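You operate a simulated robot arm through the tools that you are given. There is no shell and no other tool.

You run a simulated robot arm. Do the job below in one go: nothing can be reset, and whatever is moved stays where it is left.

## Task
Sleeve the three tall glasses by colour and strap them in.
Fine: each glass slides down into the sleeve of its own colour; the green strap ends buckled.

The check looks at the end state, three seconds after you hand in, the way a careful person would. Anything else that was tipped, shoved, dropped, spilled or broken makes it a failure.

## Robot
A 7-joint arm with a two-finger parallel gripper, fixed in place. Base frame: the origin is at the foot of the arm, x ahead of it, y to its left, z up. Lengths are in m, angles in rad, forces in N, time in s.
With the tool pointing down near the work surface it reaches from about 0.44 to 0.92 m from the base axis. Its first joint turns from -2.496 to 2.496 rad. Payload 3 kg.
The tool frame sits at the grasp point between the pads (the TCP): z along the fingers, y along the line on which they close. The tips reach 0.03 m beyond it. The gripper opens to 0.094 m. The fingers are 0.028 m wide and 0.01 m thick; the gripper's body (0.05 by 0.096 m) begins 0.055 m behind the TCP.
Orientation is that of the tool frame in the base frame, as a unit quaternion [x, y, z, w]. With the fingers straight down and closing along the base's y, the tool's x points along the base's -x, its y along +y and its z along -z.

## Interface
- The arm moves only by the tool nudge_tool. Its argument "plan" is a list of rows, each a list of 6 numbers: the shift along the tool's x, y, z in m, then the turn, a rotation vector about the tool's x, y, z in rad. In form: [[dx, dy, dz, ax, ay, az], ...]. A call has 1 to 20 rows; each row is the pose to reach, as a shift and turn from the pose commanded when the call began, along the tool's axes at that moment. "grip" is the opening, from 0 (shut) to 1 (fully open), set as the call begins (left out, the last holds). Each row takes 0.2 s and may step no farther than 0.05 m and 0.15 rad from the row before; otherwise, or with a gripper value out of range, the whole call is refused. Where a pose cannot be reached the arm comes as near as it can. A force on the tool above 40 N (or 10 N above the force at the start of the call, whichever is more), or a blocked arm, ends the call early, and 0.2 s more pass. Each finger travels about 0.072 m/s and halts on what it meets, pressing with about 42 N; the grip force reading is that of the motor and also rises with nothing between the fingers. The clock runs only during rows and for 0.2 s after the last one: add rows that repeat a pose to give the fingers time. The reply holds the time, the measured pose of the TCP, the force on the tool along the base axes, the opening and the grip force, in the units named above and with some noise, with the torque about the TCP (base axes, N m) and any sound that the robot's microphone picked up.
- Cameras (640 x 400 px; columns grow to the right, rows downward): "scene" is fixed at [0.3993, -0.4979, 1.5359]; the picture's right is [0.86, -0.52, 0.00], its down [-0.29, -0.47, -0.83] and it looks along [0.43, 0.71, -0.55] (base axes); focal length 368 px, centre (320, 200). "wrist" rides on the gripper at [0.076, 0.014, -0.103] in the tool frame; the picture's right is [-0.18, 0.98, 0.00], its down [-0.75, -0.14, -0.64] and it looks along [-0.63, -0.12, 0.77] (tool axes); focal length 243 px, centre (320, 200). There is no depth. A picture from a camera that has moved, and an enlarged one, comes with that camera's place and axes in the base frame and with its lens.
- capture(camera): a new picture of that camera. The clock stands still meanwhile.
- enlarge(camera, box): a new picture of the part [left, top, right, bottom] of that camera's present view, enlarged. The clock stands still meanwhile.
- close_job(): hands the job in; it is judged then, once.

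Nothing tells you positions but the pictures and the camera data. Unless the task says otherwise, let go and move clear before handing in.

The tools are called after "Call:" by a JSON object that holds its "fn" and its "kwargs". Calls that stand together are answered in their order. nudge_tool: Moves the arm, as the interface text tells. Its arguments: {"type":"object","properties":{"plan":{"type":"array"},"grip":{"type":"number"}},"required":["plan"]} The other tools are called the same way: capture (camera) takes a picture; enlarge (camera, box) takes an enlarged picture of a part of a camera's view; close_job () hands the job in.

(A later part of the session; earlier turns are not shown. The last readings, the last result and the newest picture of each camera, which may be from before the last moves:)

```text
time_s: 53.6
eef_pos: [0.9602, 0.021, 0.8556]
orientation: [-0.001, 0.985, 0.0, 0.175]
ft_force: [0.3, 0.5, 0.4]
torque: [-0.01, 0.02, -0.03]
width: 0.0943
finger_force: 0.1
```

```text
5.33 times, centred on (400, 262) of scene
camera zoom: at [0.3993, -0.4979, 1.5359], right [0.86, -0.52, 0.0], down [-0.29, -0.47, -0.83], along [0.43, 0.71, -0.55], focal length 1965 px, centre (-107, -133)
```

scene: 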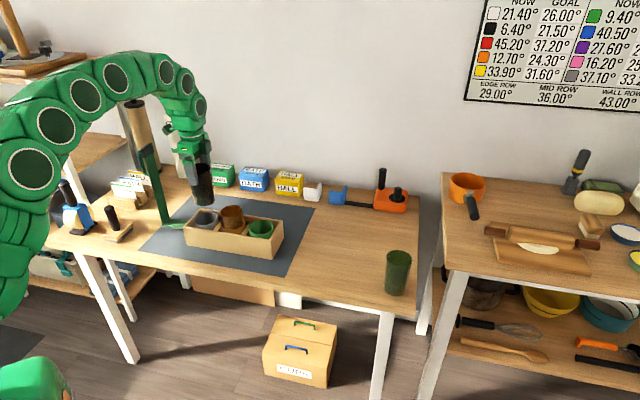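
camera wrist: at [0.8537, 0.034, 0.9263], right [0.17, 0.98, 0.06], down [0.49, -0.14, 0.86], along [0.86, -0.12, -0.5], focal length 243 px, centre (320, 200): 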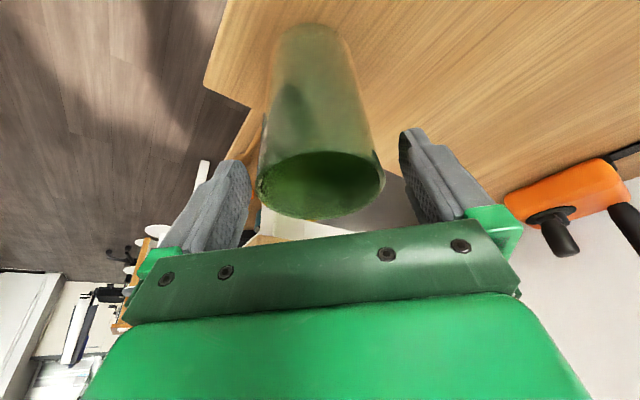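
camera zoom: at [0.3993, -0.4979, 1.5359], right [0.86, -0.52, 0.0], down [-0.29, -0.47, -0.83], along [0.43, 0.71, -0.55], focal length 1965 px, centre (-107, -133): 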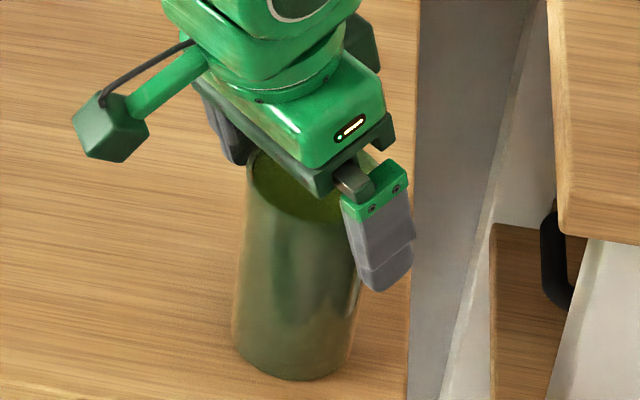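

The geometry agrees in both views. I'll nudge 2 mm outward and close on the glass.

Call:
{"fn": "nudge_tool", "kwargs": {"plan": [[-0.0019, 0, 0.0007, 0, 0, 0], [-0.0019, 0, 0.0007, 0, 0, 0]]}}

Call:
{"fn": "nudge_tool", "kwargs": {"plan": [[0, 0, 0, 0, 0, 0], [0, 0, 0, 0, 0, 0], [0, 0, 0, 0, 0, 0], [0, 0, 0, 0, 0, 0]], "grip": 0.5}}

Call:
{"fn": "capture", "kwargs": {"camera": "wrist"}}

Call:
{"fn": "enlarge", "kwargs": {"camera": "scene", "box": [320, 200, 440, 310]}}

```text
time_s: 54.2
eef_pos: [0.9625, 0.0194, 0.8541]
orientation: [0.0, 0.985, 0.0, 0.173]
ft_force: [0.2, 0.3, 0.1]
torque: [0.0, -0.01, 0.03]
width: 0.0941
finger_force: 0.0
```

```text
time_s: 55.2
eef_pos: [0.962, 0.021, 0.856]
orientation: [0.0, 0.985, 0.0, 0.173]
ft_force: [-0.3, -0.2, 1.8]
torque: [0.07, -0.07, -0.04]
width: 0.0694
finger_force: 42.0
```

```text
taken
camera wrist: at [0.8555, 0.034, 0.9261], right [0.17, 0.98, 0.06], down [0.49, -0.14, 0.86], along [0.86, -0.12, -0.5], focal length 243 px, centre (320, 200)
```

wrist: 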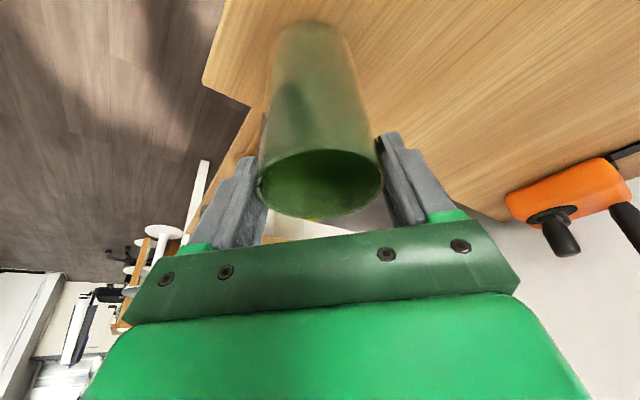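

```text
3.64 times, centred on (380, 255) of scene
camera zoom: at [0.3993, -0.4979, 1.5359], right [0.86, -0.52, 0.0], down [-0.29, -0.47, -0.83], along [0.43, 0.71, -0.55], focal length 1340 px, centre (102, 0)
```

zoom: 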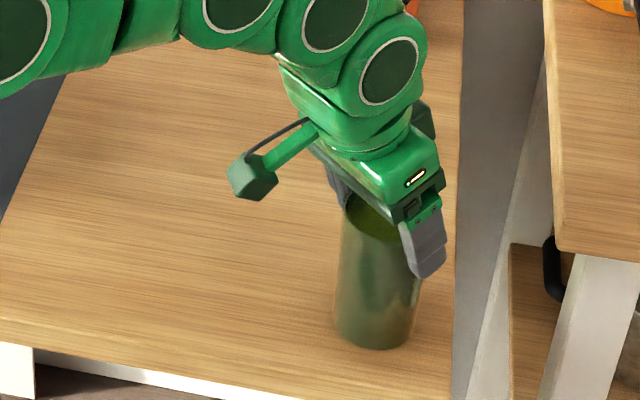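

It's gripped at 42 N. I'll lift it straight up, then ease back toward the base while rising, keeping the tilt so the glass stays upright.

Call:
{"fn": "nudge_tool", "kwargs": {"plan": [[-0.0051, 0, -0.0141, 0, 0, 0], [-0.0137, 0, -0.0376, 0, 0, 0], [-0.0052, 0, -0.0726, 0, 0, 0], [0.0127, 0, -0.1111, 0, 0, 0], [0.0417, 0, -0.1483, 0, 0, 0], [0.0724, 0, -0.1808, 0, 0, 0], [0.0724, 0, -0.1808, 0, 0, 0]]}}

Call:
{"fn": "capture", "kwargs": {"camera": "scene"}}

Call:
{"fn": "capture", "kwargs": {"camera": "wrist"}}

```text
time_s: 56.8
eef_pos: [0.8309, 0.0208, 0.9997]
orientation: [0.0, 0.985, 0.0, 0.174]
ft_force: [0.3, -0.4, -2.5]
torque: [-0.01, 0.03, 0.0]
width: 0.0693
finger_force: 42.4
```

```text
taken
```

scene: 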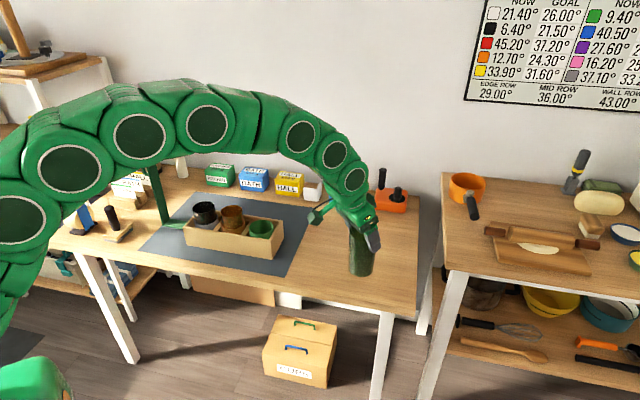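

```text
taken
camera wrist: at [0.7248, 0.0339, 1.07], right [0.17, 0.98, 0.06], down [0.49, -0.14, 0.86], along [0.86, -0.12, -0.5], focal length 243 px, centre (320, 200)
```

wrist: 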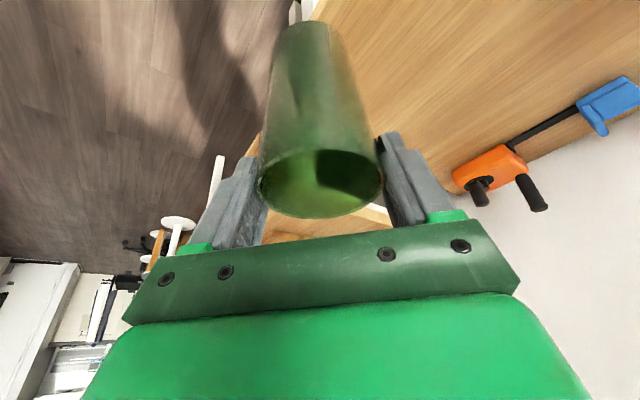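

The green glass is held upright. I'll zoom to measure exactly where its rim sits relative to the TCP.

Call:
{"fn": "enlarge", "kwargs": {"camera": "wrist", "box": [230, 110, 430, 240]}}

Call:
{"fn": "enlarge", "kwargs": {"camera": "scene", "box": [310, 190, 410, 290]}}

```text
3.08 times, centred on (330, 175) of wrist
camera zoom: at [0.7248, 0.0339, 1.07], right [0.17, 0.98, 0.06], down [0.49, -0.14, 0.86], along [0.86, -0.12, -0.5], focal length 746 px, centre (289, 277)
```

zoom: 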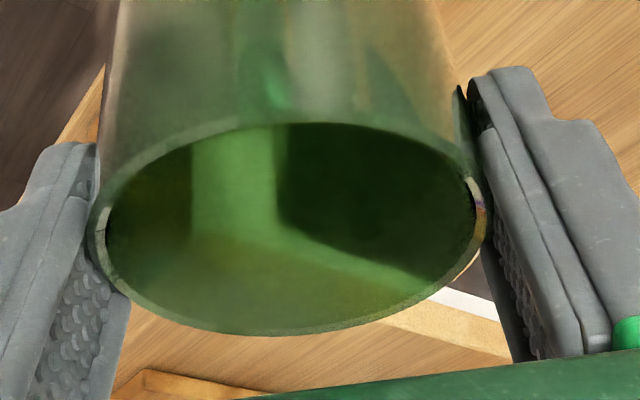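

```text
4.00 times, centred on (360, 240) of scene
camera zoom: at [0.3993, -0.4979, 1.5359], right [0.86, -0.52, 0.0], down [-0.29, -0.47, -0.83], along [0.43, 0.71, -0.55], focal length 1474 px, centre (160, 40)
```

zoom: 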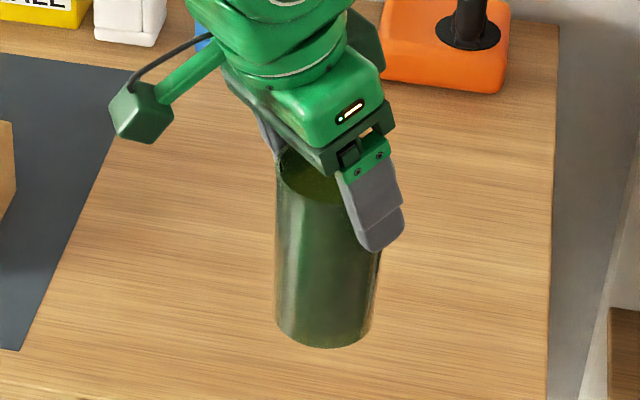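

The rim centre is ≈6.5 mm ahead of the TCP. I'll carry the glass to hover over the green sleeve, with a TCP target of ≈(0.713,0.3845).

Call:
{"fn": "nudge_tool", "kwargs": {"plan": [[0.0066, 0.0218, -0.0024, 0, 0, 0], [0.0188, 0.0618, -0.0069, 0, 0, 0], [0.0332, 0.109, -0.0122, 0, 0, 0], [0.0476, 0.1563, -0.0174, 0, 0, 0], [0.062, 0.2036, -0.0227, 0, 0, 0], [0.0764, 0.2508, -0.0279, 0, 0, 0], [0.0908, 0.298, -0.0332, 0, 0, 0], [0.103, 0.338, -0.0376, 0, 0, 0], [0.1108, 0.3635, -0.0405, 0, 0, 0], [0.1108, 0.3635, -0.0405, 0, 0, 0]]}}

Call:
{"fn": "capture", "kwargs": {"camera": "wrist"}}

Call:
{"fn": "capture", "kwargs": {"camera": "scene"}}

Call:
{"fn": "enlarge", "kwargs": {"camera": "scene", "box": [220, 170, 300, 260]}}

```text
time_s: 59.0
eef_pos: [0.7126, 0.3849, 1.0015]
orientation: [0.0, 0.985, 0.0, 0.174]
ft_force: [-0.3, 0.1, -1.7]
torque: [-0.05, 0.01, -0.02]
width: 0.0695
finger_force: 42.4
```

```text
taken
camera wrist: at [0.6062, 0.3973, 1.0714], right [0.17, 0.98, 0.06], down [0.49, -0.14, 0.86], along [0.86, -0.12, -0.5], focal length 243 px, centre (320, 200)
```

wrist: 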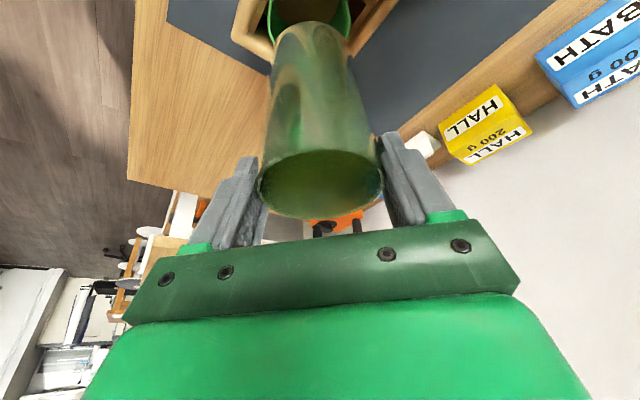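

```text
taken
```

scene: 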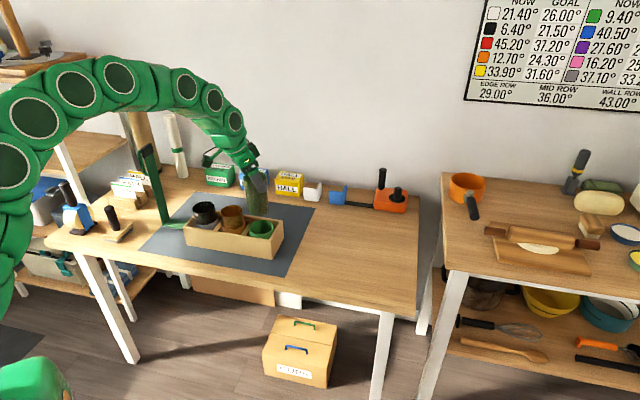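

```text
4.44 times, centred on (260, 215) of scene
camera zoom: at [0.3993, -0.4979, 1.5359], right [0.86, -0.52, 0.0], down [-0.29, -0.47, -0.83], along [0.43, 0.71, -0.55], focal length 1638 px, centre (587, 133)
```

zoom: 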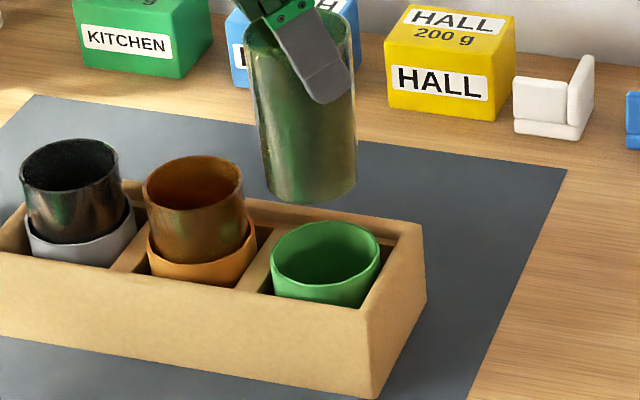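

The glass hangs over the green sleeve. I'll lower it to just above the rim for a final alignment check.

Call:
{"fn": "nudge_tool", "kwargs": {"plan": [[0.005, 0, 0.0136, 0, 0, 0], [0.0099, 0, 0.0272, 0, 0, 0], [0.015, 0, 0.041, 0, 0, 0], [0.0194, 0, 0.0531, 0, 0, 0], [0.0194, 0, 0.0531, 0, 0, 0]]}}

Call:
{"fn": "enlarge", "kwargs": {"camera": "wrist", "box": [230, 0, 430, 130]}}

Call:
{"fn": "enlarge", "kwargs": {"camera": "scene", "box": [235, 190, 287, 242]}}

```text
time_s: 60.2
eef_pos: [0.7147, 0.3835, 0.9442]
orientation: [0.0, 0.985, 0.0, 0.175]
ft_force: [0.1, 1.1, -2.5]
torque: [0.05, 0.01, 0.01]
width: 0.0694
finger_force: 41.9
```

```text
3.08 times, centred on (330, 65) of wrist
camera zoom: at [0.6071, 0.3968, 1.0145], right [0.17, 0.98, 0.06], down [0.49, -0.14, 0.86], along [0.86, -0.12, -0.5], focal length 746 px, centre (289, 615)
```

zoom: 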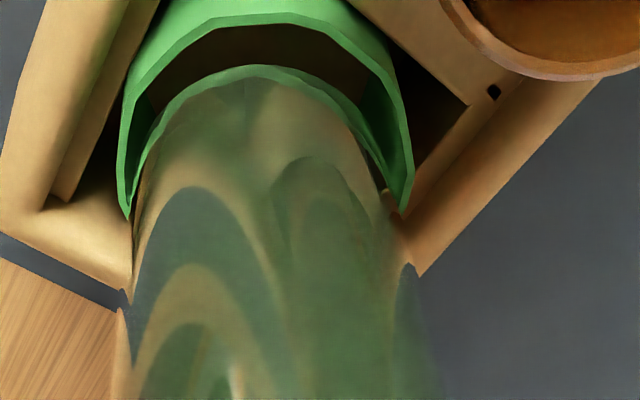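

```text
7.69 times, centred on (261, 216) of scene
camera zoom: at [0.3993, -0.4979, 1.5359], right [0.86, -0.52, 0.0], down [-0.29, -0.47, -0.83], along [0.43, 0.71, -0.55], focal length 2834 px, centre (774, 77)
```

zoom: 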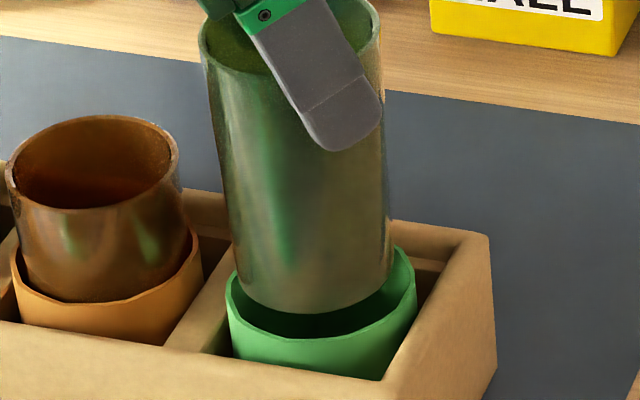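

Alignment is within about 2 mm in both views. I'll lower slowly into the green sleeve.

Call:
{"fn": "nudge_tool", "kwargs": {"plan": [[0.001, 0.0005, 0.0055, 0, 0, 0], [0.0028, 0.0005, 0.0102, 0, 0, 0], [0.0045, 0.0005, 0.0149, 0, 0, 0], [0.0062, 0.0005, 0.0196, 0, 0, 0], [0.0079, 0.0005, 0.0243, 0, 0, 0], [0.0095, 0.0005, 0.0285, 0, 0, 0]]}}

Call:
{"fn": "enlarge", "kwargs": {"camera": "wrist", "box": [230, 0, 430, 130]}}

Call:
{"fn": "enlarge", "kwargs": {"camera": "scene", "box": [235, 190, 287, 242]}}

```text
time_s: 61.6
eef_pos: [0.7137, 0.3842, 0.9125]
orientation: [0.0, 0.985, -0.001, 0.174]
ft_force: [0.1, -0.3, -1.5]
torque: [-0.03, 0.01, 0.0]
width: 0.0693
finger_force: 42.0
```

```text
3.08 times, centred on (330, 65) of wrist
camera zoom: at [0.608, 0.3975, 0.9844], right [0.17, 0.98, 0.06], down [0.49, -0.14, 0.86], along [0.86, -0.12, -0.5], focal length 746 px, centre (289, 615)
```

zoom: 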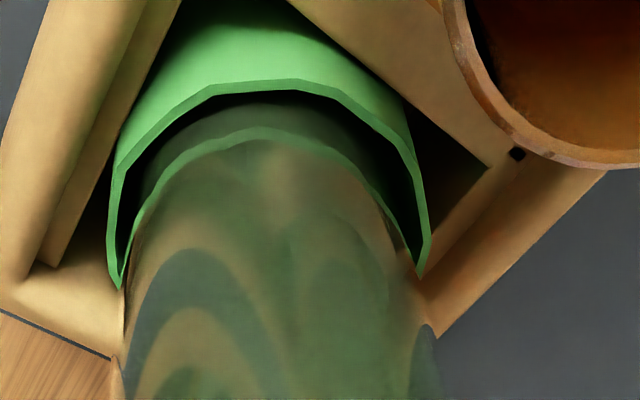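

```text
7.69 times, centred on (261, 216) of scene
camera zoom: at [0.3993, -0.4979, 1.5359], right [0.86, -0.52, 0.0], down [-0.29, -0.47, -0.83], along [0.43, 0.71, -0.55], focal length 2834 px, centre (774, 77)
```

zoom: 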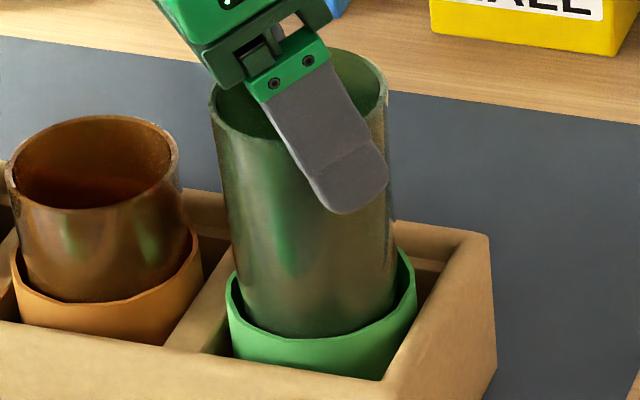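

Call:
{"fn": "nudge_tool", "kwargs": {"plan": [[0.0008, -0.0005, 0.005, 0, 0, 0], [0.0025, -0.0005, 0.0097, 0, 0, 0], [0.0042, -0.0005, 0.0144, 0, 0, 0], [0.0059, -0.0005, 0.0191, 0, 0, 0], [0.0076, -0.0005, 0.0238, 0, 0, 0], [0.0094, -0.0005, 0.0285, 0, 0, 0]]}}

Call:
{"fn": "enlarge", "kwargs": {"camera": "wrist", "box": [230, 0, 430, 130]}}

Call:
{"fn": "enlarge", "kwargs": {"camera": "scene", "box": [235, 190, 287, 242]}}

```text
time_s: 63.0
eef_pos: [0.7148, 0.3833, 0.884]
orientation: [0.0, 0.985, 0.001, 0.174]
ft_force: [-0.3, 0.2, -1.4]
torque: [0.01, 0.02, 0.0]
width: 0.0695
finger_force: 41.7
```

```text
3.08 times, centred on (330, 65) of wrist
camera zoom: at [0.609, 0.3973, 0.9547], right [0.17, 0.98, 0.06], down [0.49, -0.14, 0.86], along [0.86, -0.12, -0.5], focal length 746 px, centre (289, 615)
```

zoom: 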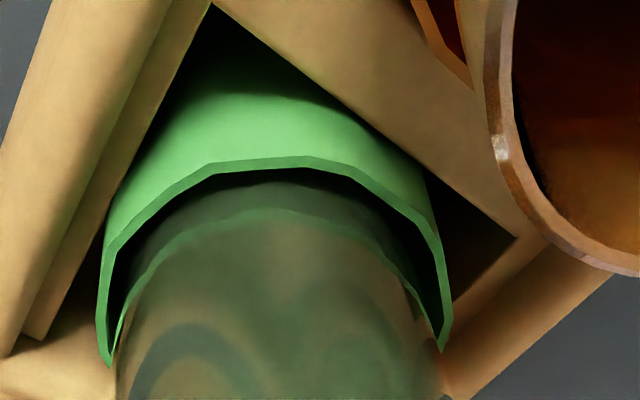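

```text
7.69 times, centred on (261, 216) of scene
camera zoom: at [0.3993, -0.4979, 1.5359], right [0.86, -0.52, 0.0], down [-0.29, -0.47, -0.83], along [0.43, 0.71, -0.55], focal length 2834 px, centre (774, 77)
```

zoom: 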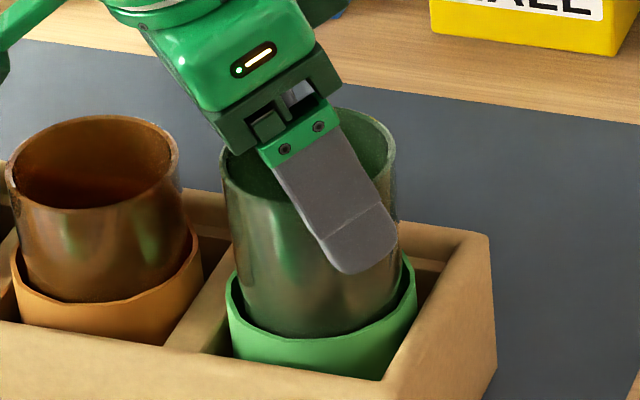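

Call:
{"fn": "nudge_tool", "kwargs": {"plan": [[0.0014, 0, 0.0038, 0, 0, 0], [0.0027, 0, 0.0075, 0, 0, 0], [0.0041, 0, 0.0113, 0, 0, 0], [0.0051, 0, 0.0141, 0, 0, 0], [0.0055, 0, 0.015, 0, 0, 0]]}}

Call:
{"fn": "enlarge", "kwargs": {"camera": "scene", "box": [235, 190, 287, 242]}}

```text
time_s: 64.2
eef_pos: [0.7154, 0.3838, 0.8677]
orientation: [0.0, 0.985, 0.0, 0.174]
ft_force: [0.0, 0.6, -2.1]
torque: [-0.01, 0.02, 0.0]
width: 0.069
finger_force: 41.9
```

```text
7.69 times, centred on (261, 216) of scene
camera zoom: at [0.3993, -0.4979, 1.5359], right [0.86, -0.52, 0.0], down [-0.29, -0.47, -0.83], along [0.43, 0.71, -0.55], focal length 2834 px, centre (774, 77)
```

zoom: 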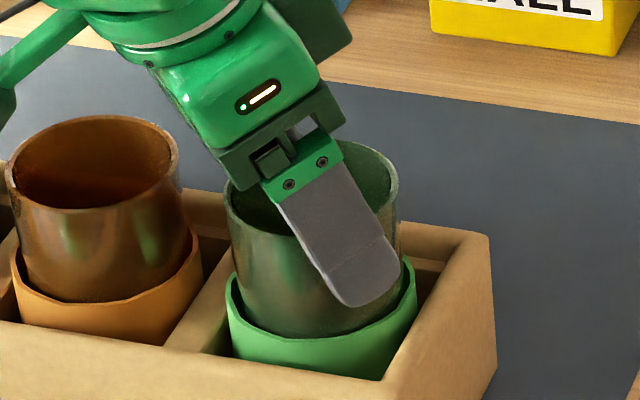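

Call:
{"fn": "nudge_tool", "kwargs": {"plan": [[0.0003, 0, 0.0009, 0, 0, 0], [0.0007, 0, 0.0019, 0, 0, 0], [0.0009, 0, 0.0024, 0, 0, 0]]}}

```text
time_s: 65.0
eef_pos: [0.7148, 0.3837, 0.8653]
orientation: [0.0, 0.985, 0.0, 0.174]
ft_force: [-0.2, 1.0, -1.6]
torque: [0.02, 0.02, -0.02]
width: 0.0697
finger_force: 42.2
```

Call:
{"fn": "nudge_tool", "kwargs": {"plan": [[0.0003, 0, 0.0009, 0, 0, 0], [0.0003, 0, 0.0009, 0, 0, 0]]}}

```text
time_s: 65.6
eef_pos: [0.7156, 0.3832, 0.8642]
orientation: [0.0, 0.985, 0.0, 0.174]
ft_force: [-0.2, -1.0, -1.2]
torque: [-0.01, -0.01, -0.01]
width: 0.0692
finger_force: 41.9
```

The glass is still free at TCP z≈0.864, and I expect the floor about now. One more millimetre.

Call:
{"fn": "nudge_tool", "kwargs": {"plan": [[0.0003, 0, 0.0009, 0, 0, 0], [0.0003, 0, 0.0009, 0, 0, 0]]}}

```text
time_s: 66.2
eef_pos: [0.7152, 0.384, 0.8632]
orientation: [0.0, 0.985, 0.001, 0.173]
ft_force: [-1.7, -0.3, -1.0]
torque: [0.0, 0.01, 0.0]
width: 0.0695
finger_force: 41.9
```

Call:
{"fn": "nudge_tool", "kwargs": {"plan": [[0.0003, 0, 0.0009, 0, 0, 0], [0.0003, 0, 0.0009, 0, 0, 0]]}}

Call:
{"fn": "enlarge", "kwargs": {"camera": "scene", "box": [240, 195, 282, 237]}}

```text
time_s: 66.8
eef_pos: [0.715, 0.3834, 0.8634]
orientation: [0.0, 0.985, 0.0, 0.175]
ft_force: [-5.4, -3.1, 11.6]
torque: [0.06, 0.5, 0.09]
width: 0.0695
finger_force: 41.8
```

```text
9.52 times, centred on (261, 216) of scene
camera zoom: at [0.3993, -0.4979, 1.5359], right [0.86, -0.52, 0.0], down [-0.29, -0.47, -0.83], along [0.43, 0.71, -0.55], focal length 3509 px, centre (882, 48)
```

zoom: 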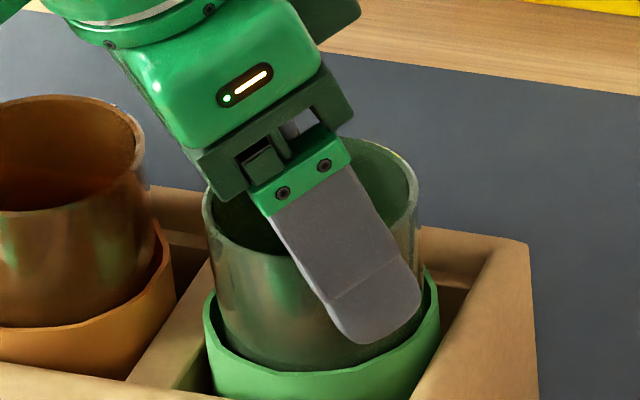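

Contact is about 13 N at the expected floor height. I'll open the gripper, check, and withdraw along the tool axis.

Call:
{"fn": "nudge_tool", "kwargs": {"plan": [[0, 0, 0, 0, 0, 0], [0, 0, 0, 0, 0, 0], [0, 0, 0, 0, 0, 0], [0, 0, 0, 0, 0, 0]], "grip": 0.93}}

Call:
{"fn": "enlarge", "kwargs": {"camera": "scene", "box": [235, 190, 287, 242]}}

Call:
{"fn": "capture", "kwargs": {"camera": "wrist"}}

```text
time_s: 67.8
eef_pos: [0.7149, 0.383, 0.8627]
orientation: [0.0, 0.985, -0.001, 0.173]
ft_force: [-0.8, 0.7, 0.6]
torque: [-0.02, -0.02, -0.01]
width: 0.0874
finger_force: 0.0
```

```text
7.69 times, centred on (261, 216) of scene
camera zoom: at [0.3993, -0.4979, 1.5359], right [0.86, -0.52, 0.0], down [-0.29, -0.47, -0.83], along [0.43, 0.71, -0.55], focal length 2834 px, centre (774, 77)
```

zoom: 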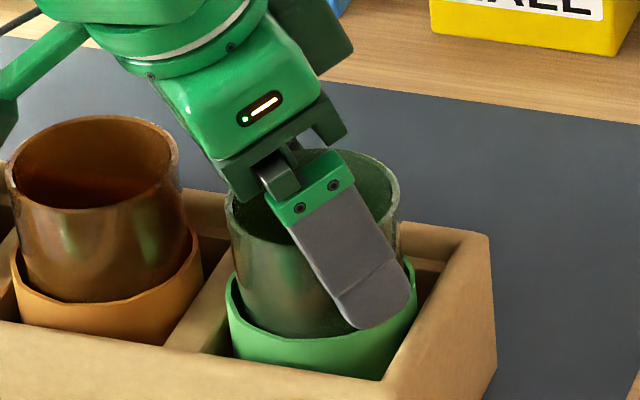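

```text
taken
camera wrist: at [0.6089, 0.3969, 0.9333], right [0.17, 0.98, 0.06], down [0.49, -0.14, 0.86], along [0.86, -0.12, -0.5], focal length 243 px, centre (320, 200)
```

wrist: 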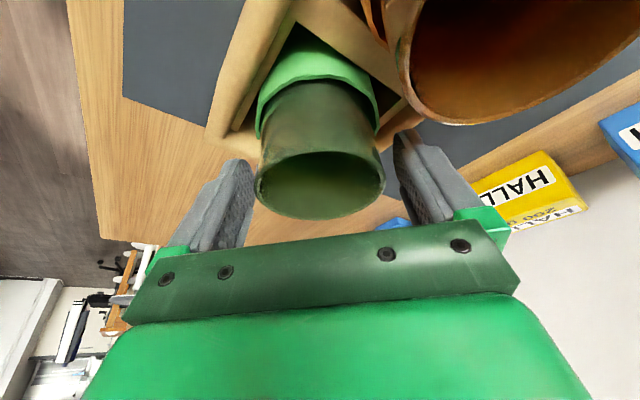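

All three glasses are in. I'll rise straight up, then take a good look at everything.

Call:
{"fn": "nudge_tool", "kwargs": {"plan": [[-0.0034, 0, -0.0094, 0, 0, 0], [-0.0103, 0, -0.0282, 0, 0, 0], [-0.0206, 0, -0.0564, 0, 0, 0], [-0.0343, 0, -0.0939, 0, 0, 0], [-0.048, 0, -0.1315, 0, 0, 0], [-0.048, 0, -0.1315, 0, 0, 0]]}}

Call:
{"fn": "capture", "kwargs": {"camera": "wrist"}}

Call:
{"fn": "enlarge", "kwargs": {"camera": "scene", "box": [130, 120, 300, 260]}}

Call:
{"fn": "enlarge", "kwargs": {"camera": "scene", "box": [175, 185, 295, 260]}}

```text
time_s: 69.2
eef_pos: [0.7146, 0.383, 1.003]
orientation: [-0.001, 0.985, 0.0, 0.174]
ft_force: [0.5, 0.0, 0.0]
torque: [0.0, -0.01, -0.04]
width: 0.0871
finger_force: 0.1
```

```text
taken
camera wrist: at [0.6081, 0.3963, 1.0742], right [0.17, 0.98, 0.06], down [0.49, -0.14, 0.86], along [0.86, -0.12, -0.5], focal length 243 px, centre (320, 200)
```

wrist: 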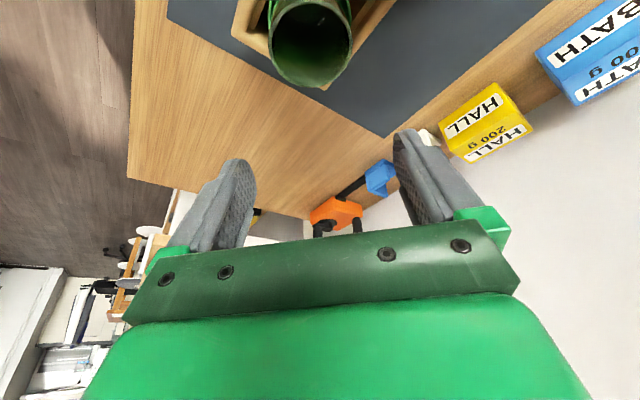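

```text
2.86 times, centred on (215, 190) of scene
camera zoom: at [0.3993, -0.4979, 1.5359], right [0.86, -0.52, 0.0], down [-0.29, -0.47, -0.83], along [0.43, 0.71, -0.55], focal length 1053 px, centre (620, 229)
```

zoom: 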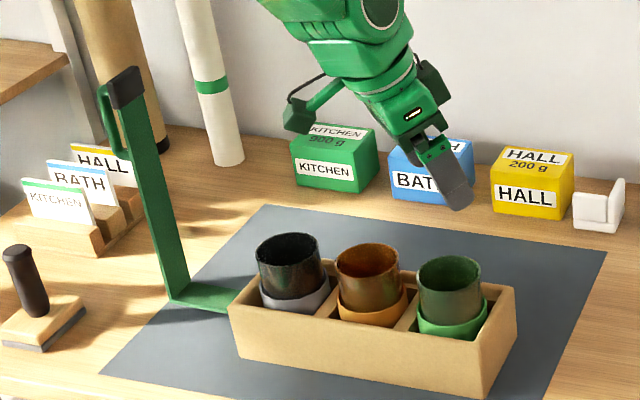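

```text
5.33 times, centred on (235, 222) of scene
camera zoom: at [0.3993, -0.4979, 1.5359], right [0.86, -0.52, 0.0], down [-0.29, -0.47, -0.83], along [0.43, 0.71, -0.55], focal length 1965 px, centre (773, 80)
```

zoom: 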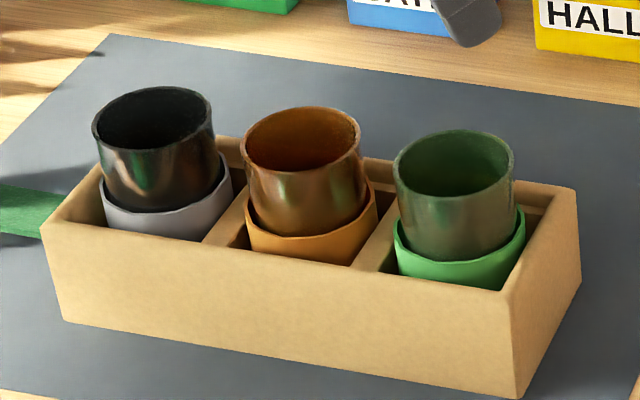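

All three glasses are seated upright in their own sleeves. Next is the strap: I'll level the tool and take high views of the strap and its handle to plan the swing.

Call:
{"fn": "nudge_tool", "kwargs": {"plan": [[0.0042, 0, -0.037, 0, 0.117, 0], [0.0085, 0, -0.074, 0, 0.234, 0], [0.0127, 0, -0.1111, 0, 0.35, 0], [0.0127, 0, -0.1111, 0, 0.35, 0]], "grip": 1}}

Call:
{"fn": "nudge_tool", "kwargs": {"plan": [[0.033, 0.011, -0.013, 0, 0, -0.087], [0.066, 0.022, -0.026, 0, 0, -0.174], [0.099, 0.033, -0.039, 0, 0, -0.262], [0.132, 0.044, -0.052, 0, 0, -0.349], [0.165, 0.054, -0.065, 0, 0, -0.436], [0.198, 0.065, -0.078, 0, 0, -0.523], [0.231, 0.076, -0.091, 0, 0, -0.611], [0.264, 0.087, -0.104, 0, 0, -0.698], [0.297, 0.098, -0.117, 0, 0, -0.785], [0.297, 0.098, -0.117, 0, 0, -0.785]]}}

Call:
{"fn": "capture", "kwargs": {"camera": "wrist"}}

Call:
{"fn": "capture", "kwargs": {"camera": "scene"}}

```text
time_s: 70.2
eef_pos: [0.6655, 0.384, 1.1037]
orientation: [0.0, 1.0, 0.0, 0.0]
ft_force: [0.2, -0.4, -0.4]
torque: [-0.04, 0.0, 0.03]
width: 0.0938
finger_force: 0.0
```

```text
time_s: 72.4
eef_pos: [0.3672, 0.4843, 1.2216]
orientation: [-0.383, 0.924, 0.0, 0.0]
ft_force: [0.1, 0.5, 0.1]
torque: [0.02, 0.01, 0.01]
width: 0.0942
finger_force: 0.1
```

```text
taken
camera wrist: at [0.3034, 0.4376, 1.3237], right [-0.57, 0.82, 0.0], down [0.63, 0.43, 0.64], along [0.53, 0.36, -0.77], focal length 243 px, centre (320, 200)
```

wrist: 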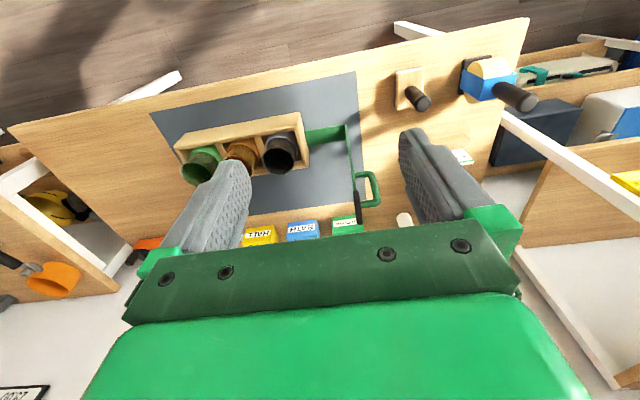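

```text
taken
```

scene: 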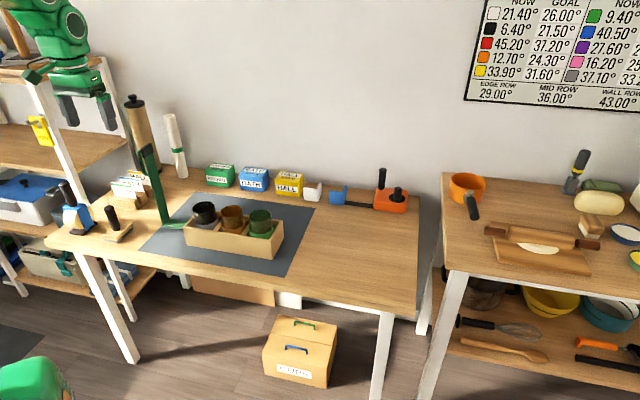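

The strap is seen from above now, between the fingers. I'll zoom into it in both views, and into the box.

Call:
{"fn": "enlarge", "kwargs": {"camera": "wrist", "box": [270, 100, 410, 230]}}

Call:
{"fn": "enlarge", "kwargs": {"camera": "wrist", "box": [335, 150, 395, 230]}}

Call:
{"fn": "enlarge", "kwargs": {"camera": "scene", "box": [120, 130, 200, 240]}}

Call:
{"fn": "enlarge", "kwargs": {"camera": "scene", "box": [130, 135, 180, 185]}}

Call:
{"fn": "enlarge", "kwargs": {"camera": "scene", "box": [235, 205, 295, 265]}}

```text
3.08 times, centred on (340, 165) of wrist
camera zoom: at [0.3034, 0.4376, 1.3237], right [-0.57, 0.82, 0.0], down [0.63, 0.43, 0.64], along [0.53, 0.36, -0.77], focal length 746 px, centre (258, 308)
```

zoom: 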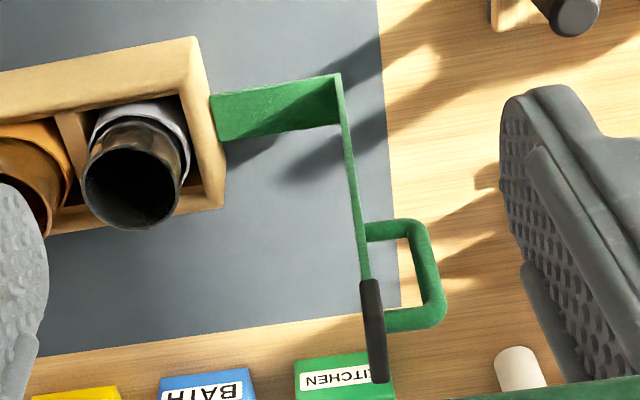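

```text
5.00 times, centred on (365, 190) of wrist
camera zoom: at [0.3034, 0.4376, 1.3237], right [-0.57, 0.82, 0.0], down [0.63, 0.43, 0.64], along [0.53, 0.36, -0.77], focal length 1213 px, centre (95, 250)
```

zoom: 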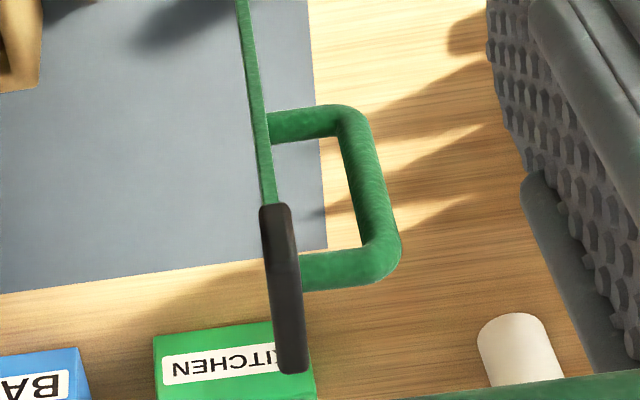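

```text
3.64 times, centred on (160, 185) of scene
camera zoom: at [0.3993, -0.4979, 1.5359], right [0.86, -0.52, 0.0], down [-0.29, -0.47, -0.83], along [0.43, 0.71, -0.55], focal length 1340 px, centre (902, 254)
```

zoom: 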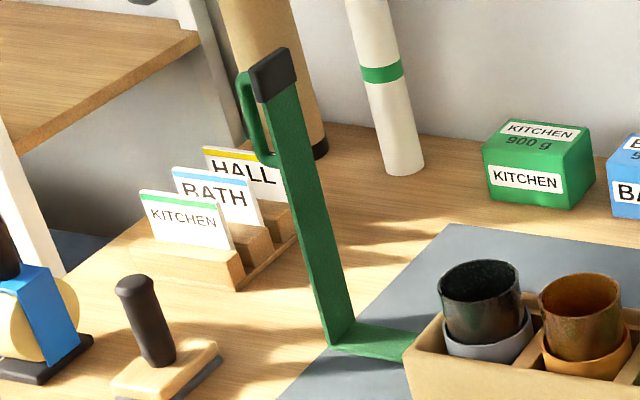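

```text
8.00 times, centred on (155, 160) of scene
camera zoom: at [0.3993, -0.4979, 1.5359], right [0.86, -0.52, 0.0], down [-0.29, -0.47, -0.83], along [0.43, 0.71, -0.55], focal length 2948 px, centre (1640, 520)
```

zoom: 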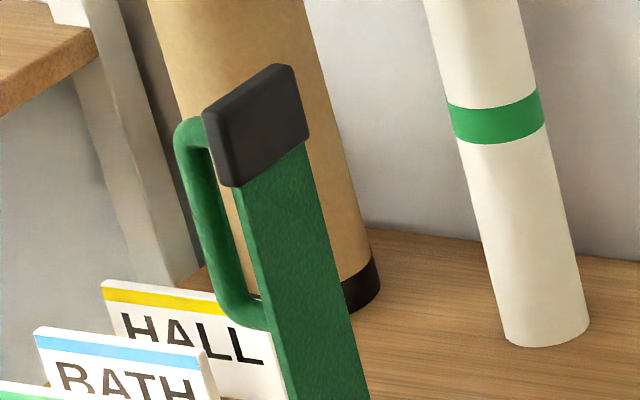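

```text
6.67 times, centred on (265, 235) of scene
camera zoom: at [0.3993, -0.4979, 1.5359], right [0.86, -0.52, 0.0], down [-0.29, -0.47, -0.83], along [0.43, 0.71, -0.55], focal length 2456 px, centre (687, -33)
```

zoom: 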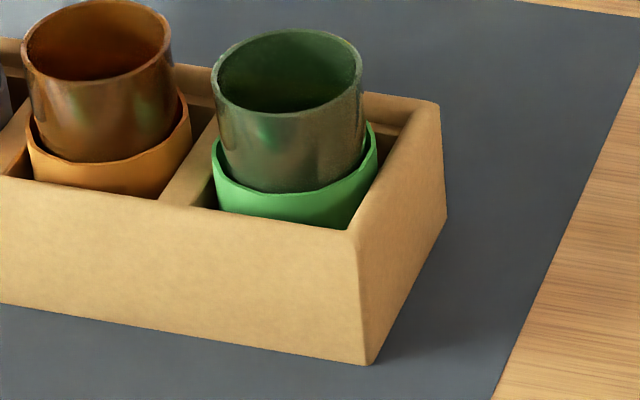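

The strap is clear now. Its hinge is at the box's left end at about mid-height (m≈0.012, z≈0.778), the plate is ≈0.097 m, and the leg rises to z≈1.06. It has a vertical handle bar on its outer side at (m≈0.140, n≈0.785), z 0.95–1.035. My plan is to pinch that bar from above with the fingers closing across the strap, then swing it over along its arc. First I'll go to a pose above the bar.

Call:
{"fn": "nudge_tool", "kwargs": {"plan": [[-0.0141, 0.0046, 0.0, 0, 0, 0.121], [-0.0282, 0.0092, 0.0, 0, 0, 0.242], [-0.0422, 0.0139, 0.005, 0, 0, 0.363], [-0.0563, 0.0185, 0.01, 0, 0, 0.483], [-0.0704, 0.0231, 0.016, 0, 0, 0.604], [-0.0845, 0.0277, 0.022, 0, 0, 0.725], [-0.0986, 0.0324, 0.028, 0, 0, 0.846], [-0.1127, 0.037, 0.035, 0, 0, 0.967], [-0.1267, 0.0416, 0.042, 0, 0, 1.088], [-0.1408, 0.0462, 0.049, 0, 0, 1.208], [-0.1549, 0.0508, 0.056, 0, 0, 1.329], [-0.169, 0.0555, 0.063, 0, 0, 1.45], [-0.1831, 0.0601, 0.07, 0, 0, 1.571], [-0.1831, 0.0601, 0.07, 0, 0, 1.571]], "grip": 0.6}}

Call:
{"fn": "capture", "kwargs": {"camera": "wrist"}}

Call:
{"fn": "capture", "kwargs": {"camera": "scene"}}

```text
time_s: 75.4
eef_pos: [0.4528, 0.6519, 1.1458]
orientation: [0.383, 0.924, -0.001, 0.001]
ft_force: [0.6, -0.1, 0.0]
torque: [0.02, 0.02, 0.02]
width: 0.0565
finger_force: 0.0
out of reach, approached as far as the arm can: row 13, 14
```

```text
taken
camera wrist: at [0.4105, 0.7149, 1.2489], right [0.83, 0.56, 0.0], down [0.43, -0.63, 0.64], along [0.36, -0.53, -0.77], focal length 243 px, centre (320, 200)
```

wrist: 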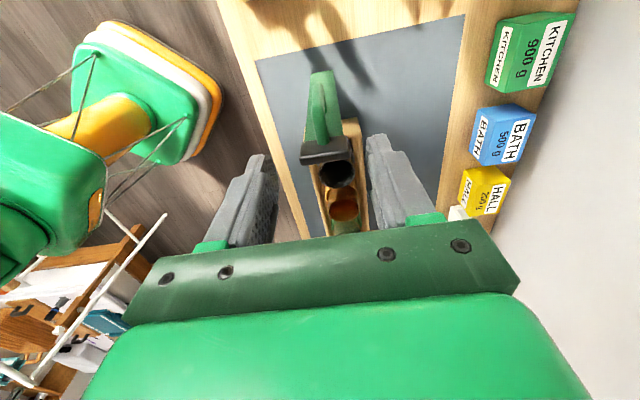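

```text
taken
```

scene: 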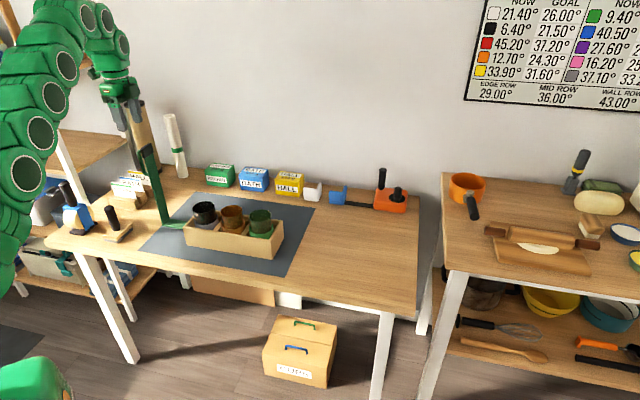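

I'm above the strap; the black tip and the handle are visible between the fingers. I'll zoom in to align with the bar.

Call:
{"fn": "enlarge", "kwargs": {"camera": "wrist", "box": [260, 50, 400, 190]}}

Call:
{"fn": "enlarge", "kwargs": {"camera": "scene", "box": [80, 50, 200, 230]}}

```text
2.86 times, centred on (330, 120) of wrist
camera zoom: at [0.4105, 0.7149, 1.2489], right [0.83, 0.56, 0.0], down [0.43, -0.63, 0.64], along [0.36, -0.53, -0.77], focal length 693 px, centre (291, 429)
```

zoom: 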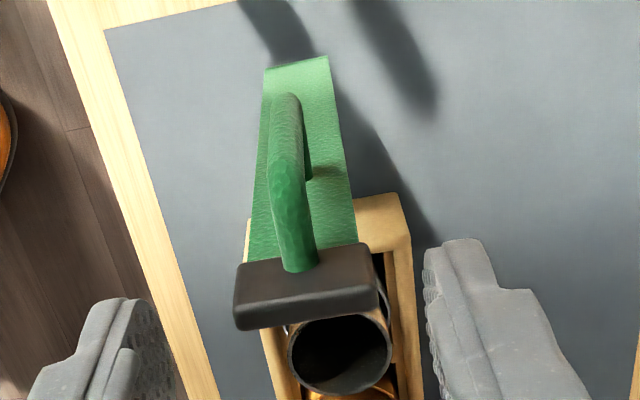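

```text
2.22 times, centred on (140, 140) of scene
camera zoom: at [0.3993, -0.4979, 1.5359], right [0.86, -0.52, 0.0], down [-0.29, -0.47, -0.83], along [0.43, 0.71, -0.55], focal length 819 px, centre (720, 333)
```

zoom: 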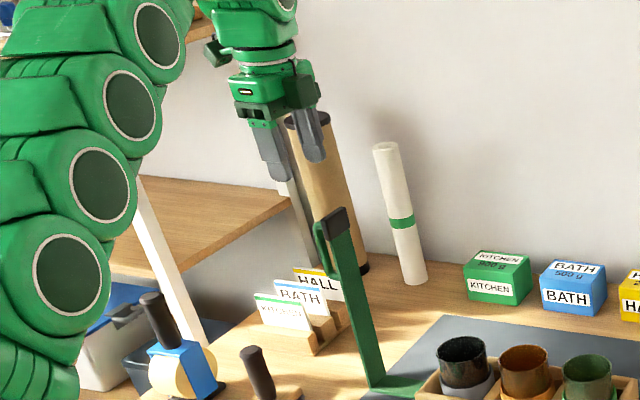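

The bar is at (m≈0.1425, n≈0.779), about 3 mm off from the TCP, and ~10 mm thick. I'll descend with the fingers either side of it, clear of the black tip.

Call:
{"fn": "nudge_tool", "kwargs": {"plan": [[0.0033, -0.0028, 0.025, 0, 0, 0], [0.0033, -0.0028, 0.05, 0, 0, 0], [0.0033, -0.0028, 0.075, 0, 0, 0], [0.0033, -0.0028, 0.095, 0, 0, 0], [0.0033, -0.0028, 0.095, 0, 0, 0]]}}

Call:
{"fn": "capture", "kwargs": {"camera": "wrist"}}

Call:
{"fn": "enlarge", "kwargs": {"camera": "wrist", "box": [230, 90, 410, 220]}}

Call:
{"fn": "enlarge", "kwargs": {"camera": "scene", "box": [100, 90, 200, 190]}}

```text
time_s: 76.6
eef_pos: [0.4499, 0.6516, 1.0505]
orientation: [0.382, 0.924, 0.0, 0.0]
ft_force: [0.2, -0.5, 0.4]
torque: [0.02, 0.04, -0.03]
width: 0.0564
finger_force: 0.1
```

```text
taken
camera wrist: at [0.4068, 0.7146, 1.1541], right [0.83, 0.56, 0.0], down [0.43, -0.63, 0.64], along [0.36, -0.53, -0.77], focal length 243 px, centre (320, 200)
```

wrist: 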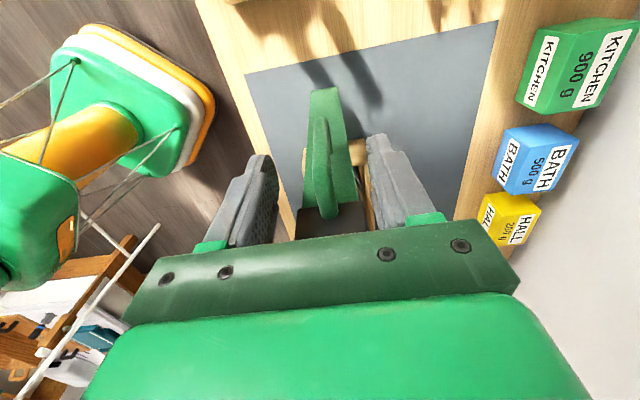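

```text
3.08 times, centred on (320, 155) of wrist
camera zoom: at [0.4068, 0.7146, 1.1541], right [0.83, 0.56, 0.0], down [0.43, -0.63, 0.64], along [0.36, -0.53, -0.77], focal length 746 px, centre (320, 338)
```

zoom: 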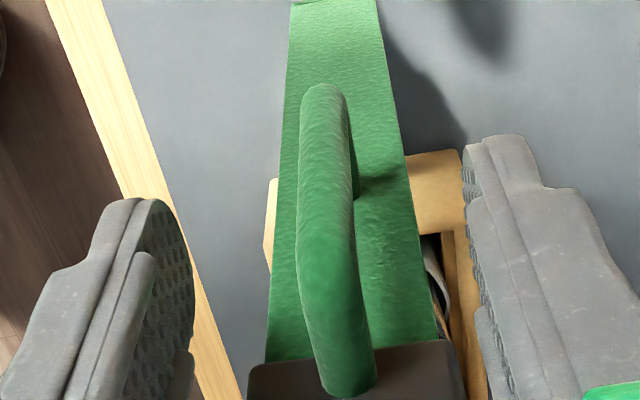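

```text
4.00 times, centred on (150, 140) of scene
camera zoom: at [0.3993, -0.4979, 1.5359], right [0.86, -0.52, 0.0], down [-0.29, -0.47, -0.83], along [0.43, 0.71, -0.55], focal length 1474 px, centre (1000, 440)
```

zoom: 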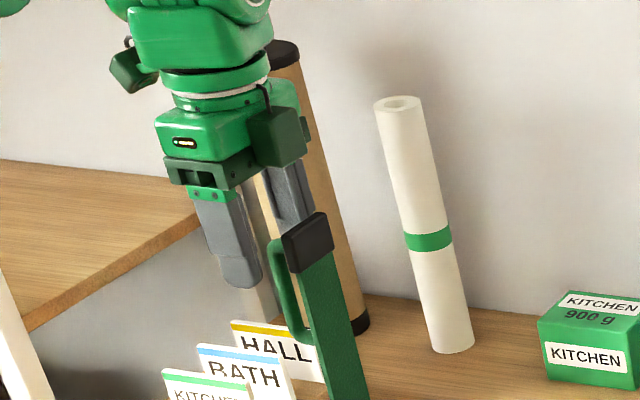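

The bar is centred between the fingers. I'll lower the last 2 cm and close gently, just below the bar thickness, to see the grip force.

Call:
{"fn": "nudge_tool", "kwargs": {"plan": [[0, 0, 0.01, 0, 0, 0], [0, 0, 0.0205, 0, 0, 0], [0, 0, 0.0205, 0, 0, 0], [0, 0, 0.0205, 0, 0, 0]], "grip": 0.2}}

Call:
{"fn": "nudge_tool", "kwargs": {"plan": [[0, 0, 0, 0, 0, 0], [0, 0, 0, 0, 0, 0], [0, 0, 0, 0, 0, 0]], "grip": 0.1}}

Call:
{"fn": "capture", "kwargs": {"camera": "wrist"}}

Call:
{"fn": "enlarge", "kwargs": {"camera": "scene", "box": [100, 90, 200, 190]}}

```text
time_s: 77.6
eef_pos: [0.4506, 0.6511, 1.0303]
orientation: [0.382, 0.924, 0.0, 0.0]
ft_force: [-0.3, 0.4, -1.0]
torque: [-0.02, 0.01, 0.02]
width: 0.0191
finger_force: 0.0
```

```text
time_s: 78.4
eef_pos: [0.4496, 0.6507, 1.0299]
orientation: [0.383, 0.924, 0.0, 0.001]
ft_force: [1.9, 3.1, 0.6]
torque: [0.19, -0.16, 0.05]
width: 0.0112
finger_force: 41.6
```

```text
taken
camera wrist: at [0.4065, 0.7148, 1.1334], right [0.83, 0.56, 0.0], down [0.43, -0.63, 0.64], along [0.36, -0.53, -0.77], focal length 243 px, centre (320, 200)
```

wrist: 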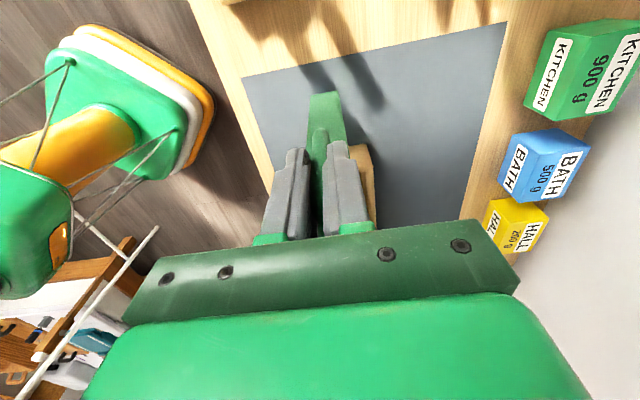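

```text
4.00 times, centred on (150, 140) of scene
camera zoom: at [0.3993, -0.4979, 1.5359], right [0.86, -0.52, 0.0], down [-0.29, -0.47, -0.83], along [0.43, 0.71, -0.55], focal length 1474 px, centre (1000, 440)
```

zoom: 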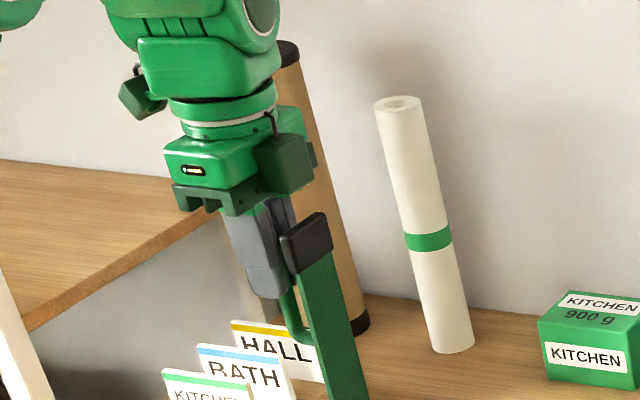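

The bar is pinched (0.0112 m). I'll try easing the squeeze so it can slip and pivot rather than drag the box.

Call:
{"fn": "nudge_tool", "kwargs": {"plan": [[0, 0, 0, 0, 0, 0], [0, 0, 0, 0, 0, 0]], "grip": 0.115}}

```text
time_s: 79.0
eef_pos: [0.4508, 0.652, 1.0302]
orientation: [0.382, 0.924, 0.0, 0.0]
ft_force: [2.0, 2.1, 1.2]
torque: [0.08, -0.02, 0.02]
width: 0.0123
finger_force: 1.9
```

Call:
{"fn": "nudge_tool", "kwargs": {"plan": [[0, 0, 0, 0, 0, 0], [0, 0, 0, 0, 0, 0]], "grip": 0.108}}

```text
time_s: 79.6
eef_pos: [0.4502, 0.6514, 1.0296]
orientation: [0.382, 0.924, 0.0, 0.0]
ft_force: [1.2, 1.8, 1.2]
torque: [0.02, -0.04, -0.01]
width: 0.0116
finger_force: 1.4
```

Call:
{"fn": "nudge_tool", "kwargs": {"plan": [[0, 0, 0, 0, 0, 0], [0, 0, 0, 0, 0, 0]], "grip": 0.103}}

```text
time_s: 80.2
eef_pos: [0.4499, 0.6516, 1.0303]
orientation: [0.382, 0.924, 0.0, 0.0]
ft_force: [1.2, 2.1, 0.2]
torque: [0.13, -0.11, 0.0]
width: 0.011
finger_force: 42.4
```

The grip is effectively all-or-nothing at 42 N, so I'll follow the hinge arc carefully in small steps and watch the forces. First, a 2° test step (m −8.5 mm, z +4.4 mm).

Call:
{"fn": "nudge_tool", "kwargs": {"plan": [[-0.0042, 0.0002, -0.0022, 0, 0, 0], [-0.0085, 0.0002, -0.0044, 0, 0, 0], [-0.0085, 0.0002, -0.0044, 0, 0, 0]]}}

Call:
{"fn": "enlarge", "kwargs": {"camera": "scene", "box": [120, 130, 240, 250]}}

```text
time_s: 81.0
eef_pos: [0.4563, 0.6459, 1.0354]
orientation: [0.383, 0.924, -0.001, 0.0]
ft_force: [-1.0, 0.6, 0.9]
torque: [0.65, 0.56, -0.01]
width: 0.0114
finger_force: 42.1
```

```text
3.33 times, centred on (180, 190) of scene
camera zoom: at [0.3993, -0.4979, 1.5359], right [0.86, -0.52, 0.0], down [-0.29, -0.47, -0.83], along [0.43, 0.71, -0.55], focal length 1228 px, centre (787, 233)
```

zoom: 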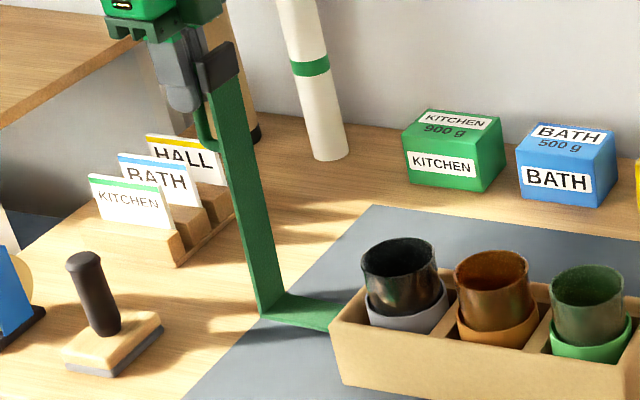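

Forces stay tiny (<2 N) with only a pivot-friction torque, so the arc model is good. Continuing to 6°.

Call:
{"fn": "nudge_tool", "kwargs": {"plan": [[-0.0043, 0, -0.0021, 0, 0, 0], [-0.0086, 0, -0.0041, 0, 0, 0], [-0.013, 0, -0.006, 0, 0, 0], [-0.0173, 0, -0.0079, 0, 0, 0], [-0.0173, 0, -0.0079, 0, 0, 0]]}}

Call:
{"fn": "enlarge", "kwargs": {"camera": "scene", "box": [120, 130, 240, 250]}}

```text
time_s: 82.2
eef_pos: [0.468, 0.6338, 1.0411]
orientation: [0.383, 0.924, 0.0, 0.0]
ft_force: [-2.0, 1.5, 1.0]
torque: [0.8, 0.69, 0.02]
width: 0.0114
finger_force: 42.2
```

```text
3.33 times, centred on (180, 190) of scene
camera zoom: at [0.3993, -0.4979, 1.5359], right [0.86, -0.52, 0.0], down [-0.29, -0.47, -0.83], along [0.43, 0.71, -0.55], focal length 1228 px, centre (787, 233)
```

zoom: 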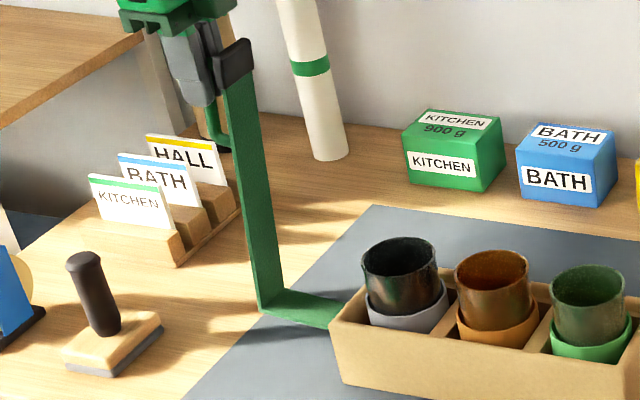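

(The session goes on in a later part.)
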